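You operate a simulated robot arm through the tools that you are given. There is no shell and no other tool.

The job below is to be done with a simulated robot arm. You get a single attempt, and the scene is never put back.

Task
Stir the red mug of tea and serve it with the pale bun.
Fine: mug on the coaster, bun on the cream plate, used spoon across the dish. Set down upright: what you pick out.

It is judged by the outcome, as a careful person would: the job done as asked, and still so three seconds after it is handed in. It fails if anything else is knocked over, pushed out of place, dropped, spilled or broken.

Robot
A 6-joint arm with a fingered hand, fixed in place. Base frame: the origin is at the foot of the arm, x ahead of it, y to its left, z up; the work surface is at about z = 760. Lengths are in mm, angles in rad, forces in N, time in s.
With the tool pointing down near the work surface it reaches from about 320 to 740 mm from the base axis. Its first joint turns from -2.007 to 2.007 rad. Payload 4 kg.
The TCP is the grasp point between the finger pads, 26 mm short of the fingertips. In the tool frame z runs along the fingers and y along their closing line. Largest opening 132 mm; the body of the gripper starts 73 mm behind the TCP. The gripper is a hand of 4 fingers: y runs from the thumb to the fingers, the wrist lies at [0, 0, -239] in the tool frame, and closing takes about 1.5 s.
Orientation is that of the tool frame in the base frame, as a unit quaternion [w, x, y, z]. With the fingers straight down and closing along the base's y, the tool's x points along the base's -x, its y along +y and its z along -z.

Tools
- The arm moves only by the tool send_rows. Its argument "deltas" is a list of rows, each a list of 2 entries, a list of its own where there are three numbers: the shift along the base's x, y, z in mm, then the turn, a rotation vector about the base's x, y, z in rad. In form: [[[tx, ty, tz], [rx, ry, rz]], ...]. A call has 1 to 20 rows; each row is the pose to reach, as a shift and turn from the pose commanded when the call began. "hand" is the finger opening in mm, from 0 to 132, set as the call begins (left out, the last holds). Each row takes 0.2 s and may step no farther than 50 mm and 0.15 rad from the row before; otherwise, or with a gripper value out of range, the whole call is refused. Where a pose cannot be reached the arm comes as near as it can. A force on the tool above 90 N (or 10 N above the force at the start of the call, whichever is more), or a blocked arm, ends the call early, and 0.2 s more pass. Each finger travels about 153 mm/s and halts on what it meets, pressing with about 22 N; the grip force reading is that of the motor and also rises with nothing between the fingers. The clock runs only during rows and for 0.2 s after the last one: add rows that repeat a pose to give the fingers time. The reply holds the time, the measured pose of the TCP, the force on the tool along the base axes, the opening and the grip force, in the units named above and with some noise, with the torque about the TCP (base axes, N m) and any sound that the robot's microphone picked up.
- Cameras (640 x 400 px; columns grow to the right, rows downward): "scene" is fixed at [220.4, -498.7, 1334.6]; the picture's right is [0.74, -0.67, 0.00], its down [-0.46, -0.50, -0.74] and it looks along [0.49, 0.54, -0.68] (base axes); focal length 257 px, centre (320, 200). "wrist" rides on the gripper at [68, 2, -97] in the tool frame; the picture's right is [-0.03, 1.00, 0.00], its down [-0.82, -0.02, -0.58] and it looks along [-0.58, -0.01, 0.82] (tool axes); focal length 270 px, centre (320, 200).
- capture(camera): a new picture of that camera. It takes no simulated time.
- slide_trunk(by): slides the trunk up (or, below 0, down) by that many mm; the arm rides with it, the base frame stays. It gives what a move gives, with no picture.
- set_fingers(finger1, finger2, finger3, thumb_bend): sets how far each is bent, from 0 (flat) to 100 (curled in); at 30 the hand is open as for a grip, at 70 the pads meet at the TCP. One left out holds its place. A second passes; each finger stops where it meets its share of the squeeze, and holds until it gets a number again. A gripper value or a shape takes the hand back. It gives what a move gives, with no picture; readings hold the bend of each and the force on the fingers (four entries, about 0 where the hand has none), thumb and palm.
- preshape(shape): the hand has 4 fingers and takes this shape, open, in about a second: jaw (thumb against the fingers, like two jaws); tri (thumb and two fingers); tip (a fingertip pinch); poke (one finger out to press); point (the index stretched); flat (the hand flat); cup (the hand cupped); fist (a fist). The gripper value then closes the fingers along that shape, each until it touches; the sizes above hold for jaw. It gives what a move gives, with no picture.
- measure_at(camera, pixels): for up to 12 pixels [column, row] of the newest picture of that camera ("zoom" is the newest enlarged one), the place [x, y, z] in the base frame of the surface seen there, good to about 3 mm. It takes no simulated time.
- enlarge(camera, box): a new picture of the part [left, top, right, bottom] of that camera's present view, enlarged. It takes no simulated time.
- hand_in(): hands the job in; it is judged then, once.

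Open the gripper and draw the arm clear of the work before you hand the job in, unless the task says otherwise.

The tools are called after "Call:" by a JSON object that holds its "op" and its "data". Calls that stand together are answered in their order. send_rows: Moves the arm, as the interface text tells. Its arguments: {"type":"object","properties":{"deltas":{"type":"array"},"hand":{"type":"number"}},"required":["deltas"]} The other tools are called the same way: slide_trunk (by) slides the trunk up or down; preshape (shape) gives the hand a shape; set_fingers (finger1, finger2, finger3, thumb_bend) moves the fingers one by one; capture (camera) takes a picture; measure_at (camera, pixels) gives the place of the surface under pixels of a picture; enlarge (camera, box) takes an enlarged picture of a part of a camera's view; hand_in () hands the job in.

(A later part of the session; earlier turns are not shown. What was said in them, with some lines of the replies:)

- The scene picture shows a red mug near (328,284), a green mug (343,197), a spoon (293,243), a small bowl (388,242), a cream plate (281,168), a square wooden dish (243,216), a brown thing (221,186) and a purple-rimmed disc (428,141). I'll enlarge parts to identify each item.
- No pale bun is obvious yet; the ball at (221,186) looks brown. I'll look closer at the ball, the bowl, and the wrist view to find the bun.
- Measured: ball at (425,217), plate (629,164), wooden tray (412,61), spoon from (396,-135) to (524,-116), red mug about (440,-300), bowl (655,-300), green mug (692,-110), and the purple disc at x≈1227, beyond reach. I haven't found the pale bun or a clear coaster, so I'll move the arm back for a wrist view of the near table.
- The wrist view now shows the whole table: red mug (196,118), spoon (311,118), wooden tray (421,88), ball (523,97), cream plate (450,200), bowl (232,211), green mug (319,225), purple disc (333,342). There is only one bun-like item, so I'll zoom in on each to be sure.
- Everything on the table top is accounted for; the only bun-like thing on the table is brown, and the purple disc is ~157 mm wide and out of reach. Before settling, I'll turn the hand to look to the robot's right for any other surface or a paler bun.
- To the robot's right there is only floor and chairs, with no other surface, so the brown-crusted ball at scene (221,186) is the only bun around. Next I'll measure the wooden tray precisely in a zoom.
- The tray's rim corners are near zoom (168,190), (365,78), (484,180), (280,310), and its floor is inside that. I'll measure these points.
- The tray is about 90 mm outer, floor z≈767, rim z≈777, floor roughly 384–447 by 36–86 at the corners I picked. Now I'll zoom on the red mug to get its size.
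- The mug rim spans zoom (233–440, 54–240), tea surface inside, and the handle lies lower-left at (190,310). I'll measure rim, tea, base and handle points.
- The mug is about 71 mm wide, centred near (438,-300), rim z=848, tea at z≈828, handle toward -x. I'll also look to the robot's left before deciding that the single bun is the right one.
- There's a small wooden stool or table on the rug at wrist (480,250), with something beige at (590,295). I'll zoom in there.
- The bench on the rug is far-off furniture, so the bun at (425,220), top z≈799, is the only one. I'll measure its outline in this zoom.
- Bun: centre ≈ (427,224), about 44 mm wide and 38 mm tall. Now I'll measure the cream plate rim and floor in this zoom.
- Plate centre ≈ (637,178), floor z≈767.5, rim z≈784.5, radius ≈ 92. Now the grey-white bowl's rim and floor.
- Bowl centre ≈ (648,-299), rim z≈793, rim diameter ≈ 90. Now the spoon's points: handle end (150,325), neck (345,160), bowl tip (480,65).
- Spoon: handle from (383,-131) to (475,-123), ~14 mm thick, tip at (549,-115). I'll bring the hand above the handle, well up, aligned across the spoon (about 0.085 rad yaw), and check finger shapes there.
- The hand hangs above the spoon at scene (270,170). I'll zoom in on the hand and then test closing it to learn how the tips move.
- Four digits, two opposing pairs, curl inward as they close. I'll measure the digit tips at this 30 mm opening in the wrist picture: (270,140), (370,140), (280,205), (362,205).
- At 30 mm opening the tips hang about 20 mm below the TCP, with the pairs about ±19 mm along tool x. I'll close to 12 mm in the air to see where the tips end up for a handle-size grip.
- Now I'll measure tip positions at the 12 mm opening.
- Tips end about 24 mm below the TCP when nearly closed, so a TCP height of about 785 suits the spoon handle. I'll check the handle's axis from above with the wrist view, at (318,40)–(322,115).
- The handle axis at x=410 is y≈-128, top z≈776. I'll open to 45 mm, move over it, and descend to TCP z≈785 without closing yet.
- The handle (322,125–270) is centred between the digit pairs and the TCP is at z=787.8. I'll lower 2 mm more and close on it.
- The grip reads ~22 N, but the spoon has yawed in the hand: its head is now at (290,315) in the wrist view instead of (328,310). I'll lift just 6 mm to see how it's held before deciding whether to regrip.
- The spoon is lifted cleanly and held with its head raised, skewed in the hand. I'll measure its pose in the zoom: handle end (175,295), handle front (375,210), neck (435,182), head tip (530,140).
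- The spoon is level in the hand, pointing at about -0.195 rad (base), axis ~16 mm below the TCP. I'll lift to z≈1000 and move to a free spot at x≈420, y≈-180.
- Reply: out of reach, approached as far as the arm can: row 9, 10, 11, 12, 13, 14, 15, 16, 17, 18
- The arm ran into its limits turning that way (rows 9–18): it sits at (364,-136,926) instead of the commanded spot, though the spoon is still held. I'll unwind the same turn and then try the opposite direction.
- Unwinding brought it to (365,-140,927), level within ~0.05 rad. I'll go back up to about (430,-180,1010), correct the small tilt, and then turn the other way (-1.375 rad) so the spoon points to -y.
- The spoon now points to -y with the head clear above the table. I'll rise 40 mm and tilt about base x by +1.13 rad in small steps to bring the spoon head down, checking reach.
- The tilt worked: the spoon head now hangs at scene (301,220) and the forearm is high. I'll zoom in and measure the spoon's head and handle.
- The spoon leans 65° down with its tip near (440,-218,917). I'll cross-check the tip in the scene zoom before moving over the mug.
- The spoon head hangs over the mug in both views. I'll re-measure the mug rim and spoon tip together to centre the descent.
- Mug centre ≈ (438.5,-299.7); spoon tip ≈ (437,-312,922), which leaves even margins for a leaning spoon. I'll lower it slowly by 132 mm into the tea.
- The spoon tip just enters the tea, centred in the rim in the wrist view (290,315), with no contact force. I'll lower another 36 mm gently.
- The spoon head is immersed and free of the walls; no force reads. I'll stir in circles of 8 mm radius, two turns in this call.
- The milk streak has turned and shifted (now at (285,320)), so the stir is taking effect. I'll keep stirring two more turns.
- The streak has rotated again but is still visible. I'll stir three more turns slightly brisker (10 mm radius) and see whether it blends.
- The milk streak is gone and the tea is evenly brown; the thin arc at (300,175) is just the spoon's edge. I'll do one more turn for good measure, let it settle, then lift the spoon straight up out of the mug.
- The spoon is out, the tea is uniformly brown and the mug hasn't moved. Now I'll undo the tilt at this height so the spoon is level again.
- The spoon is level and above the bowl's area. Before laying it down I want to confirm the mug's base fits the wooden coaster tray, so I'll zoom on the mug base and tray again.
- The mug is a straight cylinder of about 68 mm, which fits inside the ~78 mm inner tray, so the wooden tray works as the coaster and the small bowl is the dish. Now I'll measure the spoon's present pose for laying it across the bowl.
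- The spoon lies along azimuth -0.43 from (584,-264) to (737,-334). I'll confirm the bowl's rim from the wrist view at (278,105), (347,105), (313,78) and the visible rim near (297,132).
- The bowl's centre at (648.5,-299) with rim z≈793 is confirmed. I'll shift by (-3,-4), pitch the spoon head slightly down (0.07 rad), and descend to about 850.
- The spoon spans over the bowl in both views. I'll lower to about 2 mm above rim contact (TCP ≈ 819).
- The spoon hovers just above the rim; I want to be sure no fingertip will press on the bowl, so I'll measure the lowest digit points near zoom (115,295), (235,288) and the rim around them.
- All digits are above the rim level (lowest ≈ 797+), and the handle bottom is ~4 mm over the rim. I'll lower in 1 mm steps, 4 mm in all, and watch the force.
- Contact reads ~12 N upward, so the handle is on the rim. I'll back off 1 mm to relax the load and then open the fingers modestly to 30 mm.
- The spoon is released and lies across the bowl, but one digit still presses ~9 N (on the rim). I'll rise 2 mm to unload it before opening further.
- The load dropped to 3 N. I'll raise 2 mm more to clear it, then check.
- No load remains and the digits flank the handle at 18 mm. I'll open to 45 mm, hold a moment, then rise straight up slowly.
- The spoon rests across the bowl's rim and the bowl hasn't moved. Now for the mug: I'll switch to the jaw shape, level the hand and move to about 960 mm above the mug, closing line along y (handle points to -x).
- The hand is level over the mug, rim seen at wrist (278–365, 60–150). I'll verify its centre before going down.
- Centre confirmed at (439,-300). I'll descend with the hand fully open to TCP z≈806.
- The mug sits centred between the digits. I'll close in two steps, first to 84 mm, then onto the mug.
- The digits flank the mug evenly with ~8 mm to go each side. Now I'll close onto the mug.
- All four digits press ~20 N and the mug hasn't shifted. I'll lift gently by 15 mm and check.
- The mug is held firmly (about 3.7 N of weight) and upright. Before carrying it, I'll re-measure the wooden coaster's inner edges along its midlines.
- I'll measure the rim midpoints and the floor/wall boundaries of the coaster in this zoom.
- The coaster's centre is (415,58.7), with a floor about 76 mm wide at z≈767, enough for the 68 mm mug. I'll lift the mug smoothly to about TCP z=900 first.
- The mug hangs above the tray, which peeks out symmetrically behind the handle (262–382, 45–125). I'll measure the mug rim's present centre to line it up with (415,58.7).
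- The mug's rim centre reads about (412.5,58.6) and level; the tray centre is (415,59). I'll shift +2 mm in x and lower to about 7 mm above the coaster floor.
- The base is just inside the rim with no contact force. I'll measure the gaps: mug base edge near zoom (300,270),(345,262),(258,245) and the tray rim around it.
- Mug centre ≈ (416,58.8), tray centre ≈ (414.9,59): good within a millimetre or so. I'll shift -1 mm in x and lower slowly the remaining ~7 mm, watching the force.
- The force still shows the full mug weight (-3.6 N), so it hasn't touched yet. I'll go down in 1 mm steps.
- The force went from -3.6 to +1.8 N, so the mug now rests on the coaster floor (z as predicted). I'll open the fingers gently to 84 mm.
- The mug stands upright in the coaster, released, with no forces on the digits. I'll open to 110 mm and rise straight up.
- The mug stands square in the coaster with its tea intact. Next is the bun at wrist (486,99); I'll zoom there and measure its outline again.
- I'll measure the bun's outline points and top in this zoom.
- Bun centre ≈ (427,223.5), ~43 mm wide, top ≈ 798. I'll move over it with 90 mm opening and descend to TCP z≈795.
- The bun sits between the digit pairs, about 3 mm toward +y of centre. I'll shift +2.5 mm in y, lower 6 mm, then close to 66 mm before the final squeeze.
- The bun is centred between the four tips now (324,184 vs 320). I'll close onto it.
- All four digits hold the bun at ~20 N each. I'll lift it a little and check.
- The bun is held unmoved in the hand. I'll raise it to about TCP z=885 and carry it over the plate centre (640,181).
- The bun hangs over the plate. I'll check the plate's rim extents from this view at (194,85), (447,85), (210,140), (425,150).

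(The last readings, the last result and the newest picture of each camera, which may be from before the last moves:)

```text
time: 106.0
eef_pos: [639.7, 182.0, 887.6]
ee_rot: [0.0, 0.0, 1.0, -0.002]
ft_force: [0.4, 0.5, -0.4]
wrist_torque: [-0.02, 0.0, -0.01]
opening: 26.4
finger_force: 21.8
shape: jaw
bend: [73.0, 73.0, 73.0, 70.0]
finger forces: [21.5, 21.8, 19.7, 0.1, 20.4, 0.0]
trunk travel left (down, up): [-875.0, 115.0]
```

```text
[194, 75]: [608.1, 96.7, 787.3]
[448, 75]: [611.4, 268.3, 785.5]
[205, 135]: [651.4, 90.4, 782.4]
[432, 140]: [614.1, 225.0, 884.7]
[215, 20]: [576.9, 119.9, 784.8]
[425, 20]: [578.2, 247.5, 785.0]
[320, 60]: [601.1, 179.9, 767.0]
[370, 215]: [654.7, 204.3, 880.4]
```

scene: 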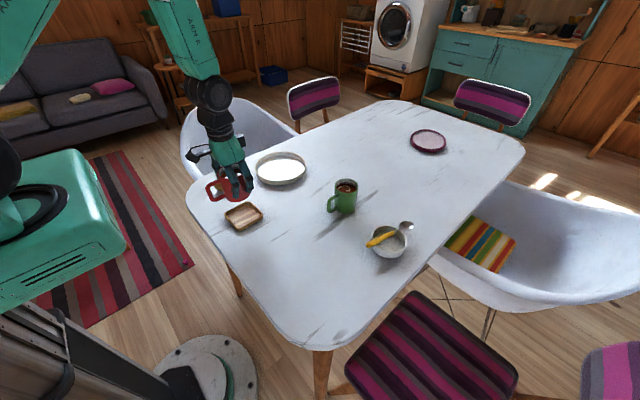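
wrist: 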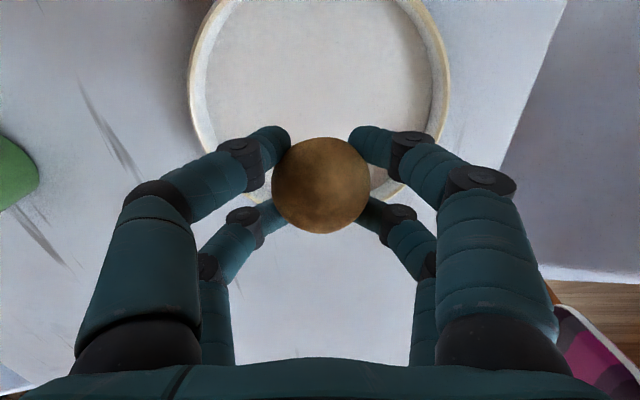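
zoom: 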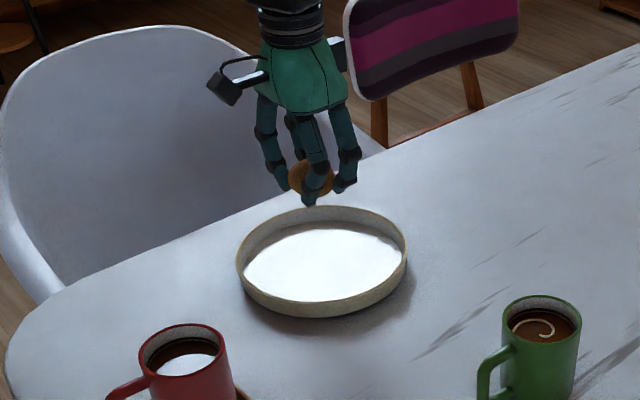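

Plate centre ≈ (643,182.7). I'll shift +2 mm in x and lower to about 6 mm above the plate floor.

Call:
{"op": "send_rows", "data": {"deltas": [[[2, 0.5, -8], [0, 0, 0]], [[2, 0.5, -22], [0, 0, 0]], [[2, 0.5, -38], [0, 0, 0]], [[2, 0.5, -54], [0, 0, 0]], [[2, 0.5, -66], [0, 0, 0]], [[2, 0.5, -75], [0, 0, 0]], [[2, 0.5, -81], [0, 0, 0]], [[2, 0.5, -84], [0, 0, 0]], [[2, 0.5, -84], [0, 0, 0]]]}}

Call:
{"op": "enlarge", "data": {"camera": "scene", "box": [230, 120, 330, 200]}}

```text
time: 108.0
eef_pos: [642.1, 181.7, 801.6]
ee_rot: [0.0, 0.0, 1.0, -0.001]
ft_force: [0.2, 1.2, 0.3]
wrist_torque: [-0.02, 0.02, 0.01]
opening: 26.3
finger_force: 22.0
shape: jaw
bend: [73.0, 73.0, 73.0, 70.0]
finger forces: [21.6, 21.8, 19.8, 0.0, 20.4, 0.1]
trunk travel left (down, up): [-875.0, 115.0]
```

```text
5.00 times, centred on (280, 160) of scene
```

zoom: 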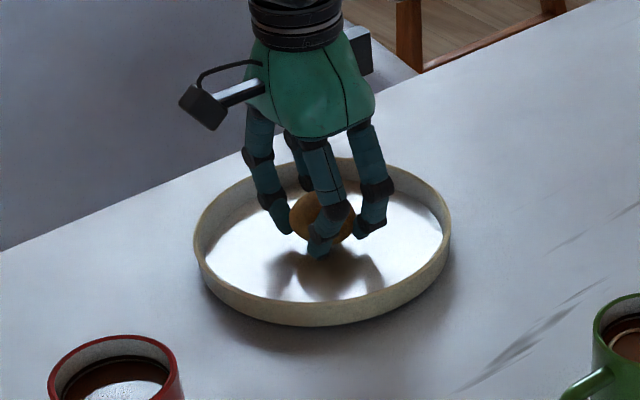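

TCP is at 801.6 with no contact; the bun's bottom should be ~4 mm above the plate. I'll lower in 1 mm steps and watch the force.

Call:
{"op": "send_rows", "data": {"deltas": [[[0, 0, -1], [0, 0, 0]], [[0, 0, -2], [0, 0, 0]], [[0, 0, -3], [0, 0, 0]], [[0, 0, -3], [0, 0, 0]]]}}

Call:
{"op": "send_rows", "data": {"deltas": [[[0, 0, -0.7], [0, 0, 0]], [[0, 0, -1.4], [0, 0, 0]], [[0, 0, -1.4], [0, 0, 0]]]}}

```text
time: 109.0
eef_pos: [642.1, 181.6, 797.9]
ee_rot: [0.0, -0.001, 1.0, -0.002]
ft_force: [0.4, 0.9, -1.5]
wrist_torque: [-0.03, 0.03, 0.01]
opening: 25.9
finger_force: 21.6
shape: jaw
bend: [73.0, 73.0, 73.0, 70.0]
finger forces: [21.6, 21.8, 19.9, 0.0, 20.4, 0.0]
trunk travel left (down, up): [-875.0, 115.0]
```

```text
time: 109.8
eef_pos: [641.5, 182.5, 797.3]
ee_rot: [0.0, 0.0, 1.0, -0.002]
ft_force: [0.1, 0.0, 0.4]
wrist_torque: [-0.01, 0.03, -0.03]
opening: 26.0
finger_force: 21.8
shape: jaw
bend: [73.0, 73.0, 73.0, 70.0]
finger forces: [21.6, 21.9, 19.7, 0.0, 20.5, 0.0]
trunk travel left (down, up): [-875.0, 115.0]
```

Still no contact force. I'll continue down a little, 1.5 mm at a time.

Call:
{"op": "send_rows", "data": {"deltas": [[[0, 0, -0.7], [0, 0, 0]], [[0, 0, -1.4], [0, 0, 0]], [[0, 0, -1.4], [0, 0, 0]]]}}

Call:
{"op": "enlarge", "data": {"camera": "scene", "box": [260, 145, 310, 185]}}

```text
time: 110.6
eef_pos: [642.0, 182.9, 796.7]
ee_rot: [0.001, -0.001, 1.0, 0.0]
ft_force: [0.3, -1.3, 6.4]
wrist_torque: [-0.05, 0.02, 0.0]
opening: 26.1
finger_force: 22.1
shape: jaw
bend: [73.0, 73.0, 73.0, 70.0]
finger forces: [22.0, 22.3, 19.9, 0.1, 21.4, 0.0]
trunk travel left (down, up): [-875.0, 115.0]
```

```text
10.00 times, centred on (285, 165) of scene
```

zoom: 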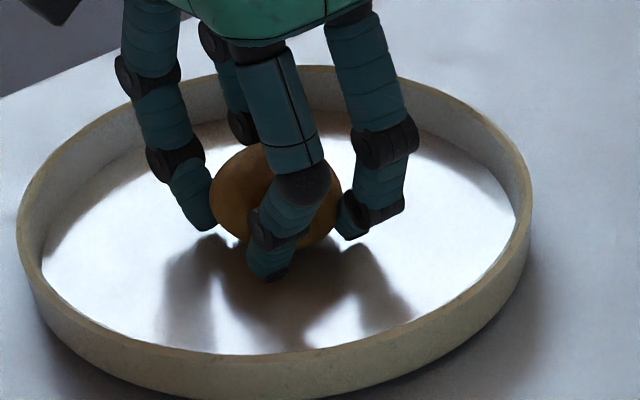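

Contact reads +6.4 N, so the bun sits on the plate. I'll ease up 0.5 mm and open to 64 mm.

Call:
{"op": "send_rows", "data": {"deltas": [[[0, 0, 0.5], [0, 0, 0]], [[0, 0, 0.5], [0, 0, 0]]]}}

Call:
{"op": "send_rows", "data": {"deltas": [[[0, 0, 0], [0, 0, 0]], [[0, 0, 0], [0, 0, 0]], [[0, 0, 0], [0, 0, 0]]], "hand": 64}}

Call:
{"op": "capture", "data": {"camera": "wrist"}}

Call:
{"op": "enlarge", "data": {"camera": "scene", "box": [245, 135, 325, 195]}}

```text
time: 111.2
eef_pos: [641.0, 182.2, 796.5]
ee_rot: [0.0, 0.001, 1.0, -0.001]
ft_force: [0.7, 0.6, 4.8]
wrist_torque: [-0.01, -0.01, 0.0]
opening: 26.0
finger_force: 21.9
shape: jaw
bend: [73.0, 73.0, 73.0, 70.0]
finger forces: [21.9, 22.6, 20.1, 0.0, 21.0, 0.0]
trunk travel left (down, up): [-875.0, 115.0]
```

```text
time: 112.0
eef_pos: [642.2, 182.9, 796.1]
ee_rot: [0.001, 0.001, 1.0, -0.002]
ft_force: [-1.2, 0.5, 0.1]
wrist_torque: [0.02, -0.03, -0.01]
opening: 63.5
finger_force: 0.0
shape: jaw
bend: [73.0, 73.0, 73.0, 70.0]
finger forces: [0.0, 0.1, 0.0, 0.0, 0.0, 0.0]
trunk travel left (down, up): [-875.0, 115.0]
```

```text
taken
```

wrist: 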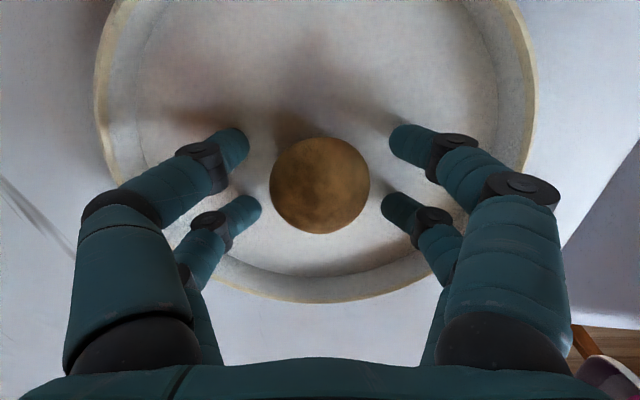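

```text
6.67 times, centred on (285, 165) of scene
```

zoom: 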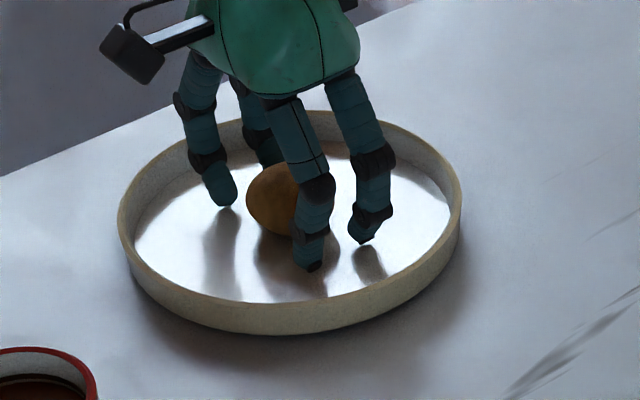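

The bun stays put on the plate, digits clear of it. I'll rise straight up with the opening unchanged.

Call:
{"op": "send_rows", "data": {"deltas": [[[0, 0, 6], [0, 0, 0]], [[0, 0, 18], [0, 0, 0]], [[0, 0, 40], [0, 0, 0]], [[0, 0, 75], [0, 0, 0]], [[0, 0, 115], [0, 0, 0]], [[0, 0, 155], [0, 0, 0]], [[-15, -10, 195], [0, 0, 0]], [[-40, -25, 230], [0, 0, 0]], [[-65, -45, 260], [0, 0, 0]], [[-90, -65, 285], [0, 0, 0]], [[-110, -85, 300], [0, 0, 0]], [[-120, -100, 310], [0, 0, 0]], [[-120, -100, 310], [0, 0, 0]]]}}

Call:
{"op": "capture", "data": {"camera": "scene"}}

Call:
{"op": "capture", "data": {"camera": "wrist"}}

```text
time: 114.8
eef_pos: [522.4, 81.9, 1106.9]
ee_rot: [0.0, 0.0, 1.0, -0.003]
ft_force: [-0.1, -0.3, -0.2]
wrist_torque: [0.02, -0.02, -0.01]
opening: 63.6
finger_force: 0.0
shape: jaw
bend: [73.0, 73.0, 73.0, 70.0]
finger forces: [0.0, 0.0, 0.0, 0.0, 0.0, 0.1]
trunk travel left (down, up): [-875.0, 115.0]
```

```text
taken
```

scene: 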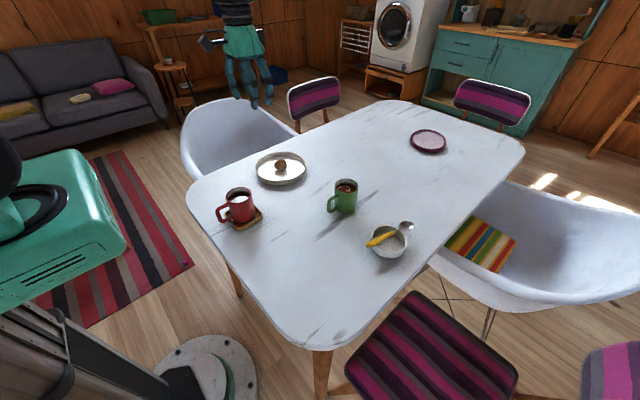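

```text
taken
```

wrist: 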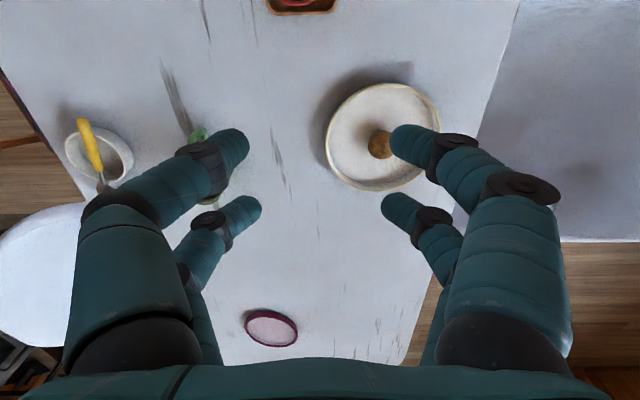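

All three items are placed. I'll open the hand fully, draw back a bit, and inspect each placement in zooms.

Call:
{"op": "send_rows", "data": {"deltas": [[[-20, -25, 10], [0, 0, 0]], [[-50, -55, 20], [0, 0, 0]], [[-80, -85, 30], [0, 0, 0]], [[-110, -115, 30], [0, 0, 0]], [[-110, -115, 30], [0, 0, 0]]], "hand": 132}}

Call:
{"op": "enlarge", "data": {"camera": "scene", "box": [200, 140, 320, 235]}}

Call:
{"op": "enlarge", "data": {"camera": "scene", "box": [320, 165, 440, 265]}}

Call:
{"op": "capture", "data": {"camera": "wrist"}}

```text
time: 116.0
eef_pos: [412.5, -32.5, 1134.5]
ee_rot: [0.0, 0.0, 1.0, -0.001]
ft_force: [0.2, -0.1, 0.0]
wrist_torque: [0.03, 0.01, 0.06]
opening: 131.9
finger_force: 0.1
shape: jaw
bend: [30.0, 30.0, 30.0, 30.0]
finger forces: [0.1, 0.1, 0.0, 0.1, 0.0, 0.1]
trunk travel left (down, up): [-875.0, 115.0]
```

```text
4.21 times, centred on (260, 188) of scene
```

zoom: 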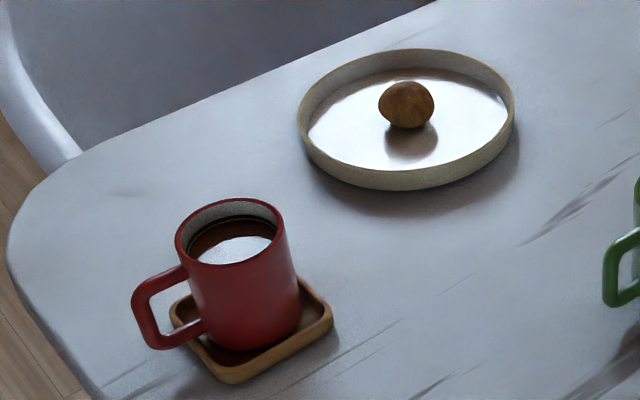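

```text
4.00 times, centred on (380, 215) of scene
```

zoom: 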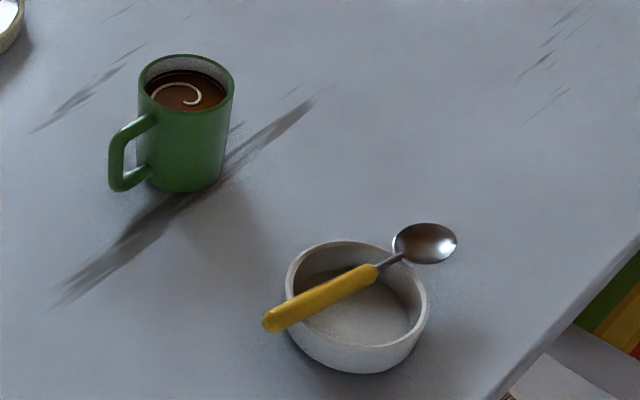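

```text
taken
```

wrist: 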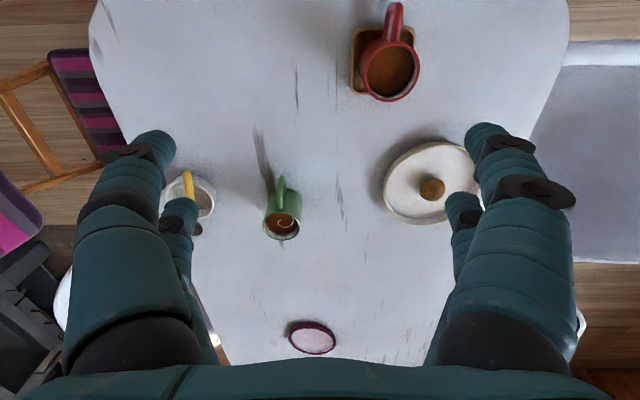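

The mug, plate and spoon look right. The bun's outline looks slightly different from before, so I'll zoom in on it.

Call:
{"op": "enlarge", "data": {"camera": "scene", "box": [262, 150, 302, 175]}}

Call:
{"op": "enlarge", "data": {"camera": "wrist", "box": [395, 155, 475, 215]}}

```text
16.00 times, centred on (282, 162) of scene
```

zoom: 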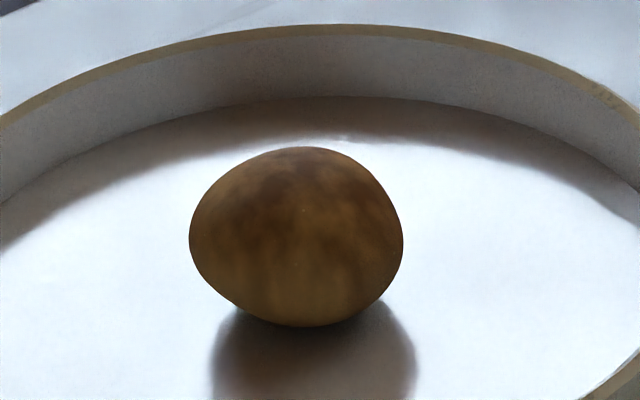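

```text
6.67 times, centred on (435, 185) of wrist
```

zoom: 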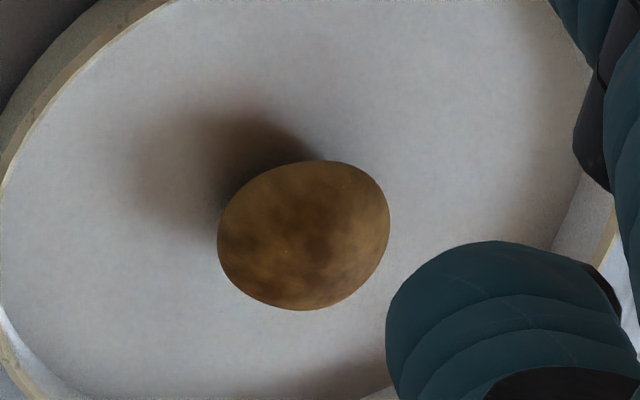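

The bun is upright, with the darker crust still on top as before. As a last check I'll measure the mug rim's level and the spoon's contacts.

Call:
{"op": "enlarge", "data": {"camera": "scene", "box": [208, 180, 272, 236]}}

Call:
{"op": "measure_at", "data": {"camera": "scene", "pixels": [[226, 199], [250, 199], [239, 189], [238, 207], [384, 237], [406, 226], [370, 244], [398, 229]]}}

```text
7.14 times, centred on (240, 208) of scene
```

zoom: 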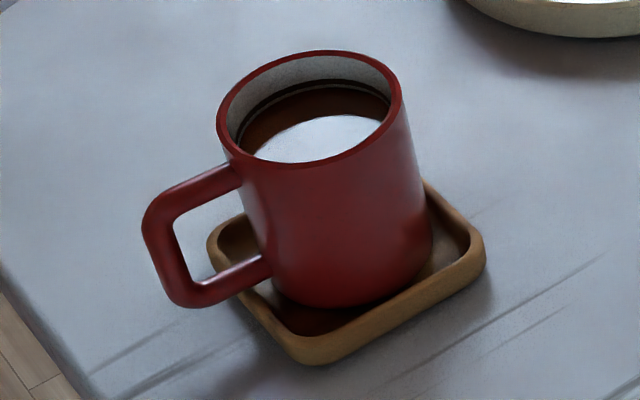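

```text
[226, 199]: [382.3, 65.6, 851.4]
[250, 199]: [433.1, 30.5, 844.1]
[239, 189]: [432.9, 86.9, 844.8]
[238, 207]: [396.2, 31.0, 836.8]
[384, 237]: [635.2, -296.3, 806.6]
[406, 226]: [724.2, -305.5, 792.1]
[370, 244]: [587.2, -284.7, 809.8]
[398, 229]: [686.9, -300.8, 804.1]
```

Those pixels weren't all on the rim, so I'll measure rim points in the zoom instead: (220,120), (398,105), (320,53), (310,163).

Call:
{"op": "measure_at", "data": {"camera": "zoom", "pixels": [[220, 120], [398, 105], [325, 53], [300, 164], [250, 75], [380, 70], [240, 153], [370, 145], [340, 302], [430, 250]]}}

```text
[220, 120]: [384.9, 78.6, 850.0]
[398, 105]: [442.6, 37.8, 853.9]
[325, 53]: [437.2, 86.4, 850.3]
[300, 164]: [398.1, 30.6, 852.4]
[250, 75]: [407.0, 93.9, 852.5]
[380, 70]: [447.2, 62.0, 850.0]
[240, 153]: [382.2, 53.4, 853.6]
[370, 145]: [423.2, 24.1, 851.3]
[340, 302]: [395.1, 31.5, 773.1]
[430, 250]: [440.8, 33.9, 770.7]
```

The mug rim is level (850–854 all round) and the mug is seated on the coaster floor. The spoon lies across the dish, the bun is on the cream plate, and the arm is open and clear, so I'll hand it in.

Call:
{"op": "hand_in", "data": {}}

```text
The job is handed in.
```

The job is handed in. The red mug of tea is stirred and served with the bun, though I had to make three choices about which objects you meant.

- **Tea:** I stirred about eight turns, until the milk streak was gone. The mug now stands level on the small wooden tray, with no tea spilled that I could see.
- **Bun:** It sits upright near the middle of the cream plate.
- **Spoon:** It lies across the rim of the small white bowl.

I moved nothing else. The hand is open and drawn clear of the work.

The choices I made:

- **Pale bun:** I found only one bun, and it is brown rather than pale. I checked the table from both cameras and looked to either side of the robot, and found no other.
- **Coaster:** I used the wooden tray. The only other candidate, the purple-rimmed disc at the far end of the table, is about 1,230 mm away. The arm reaches about 740 mm.
- **Dish:** I took the small white bowl as the dish, since the tray was the coaster.
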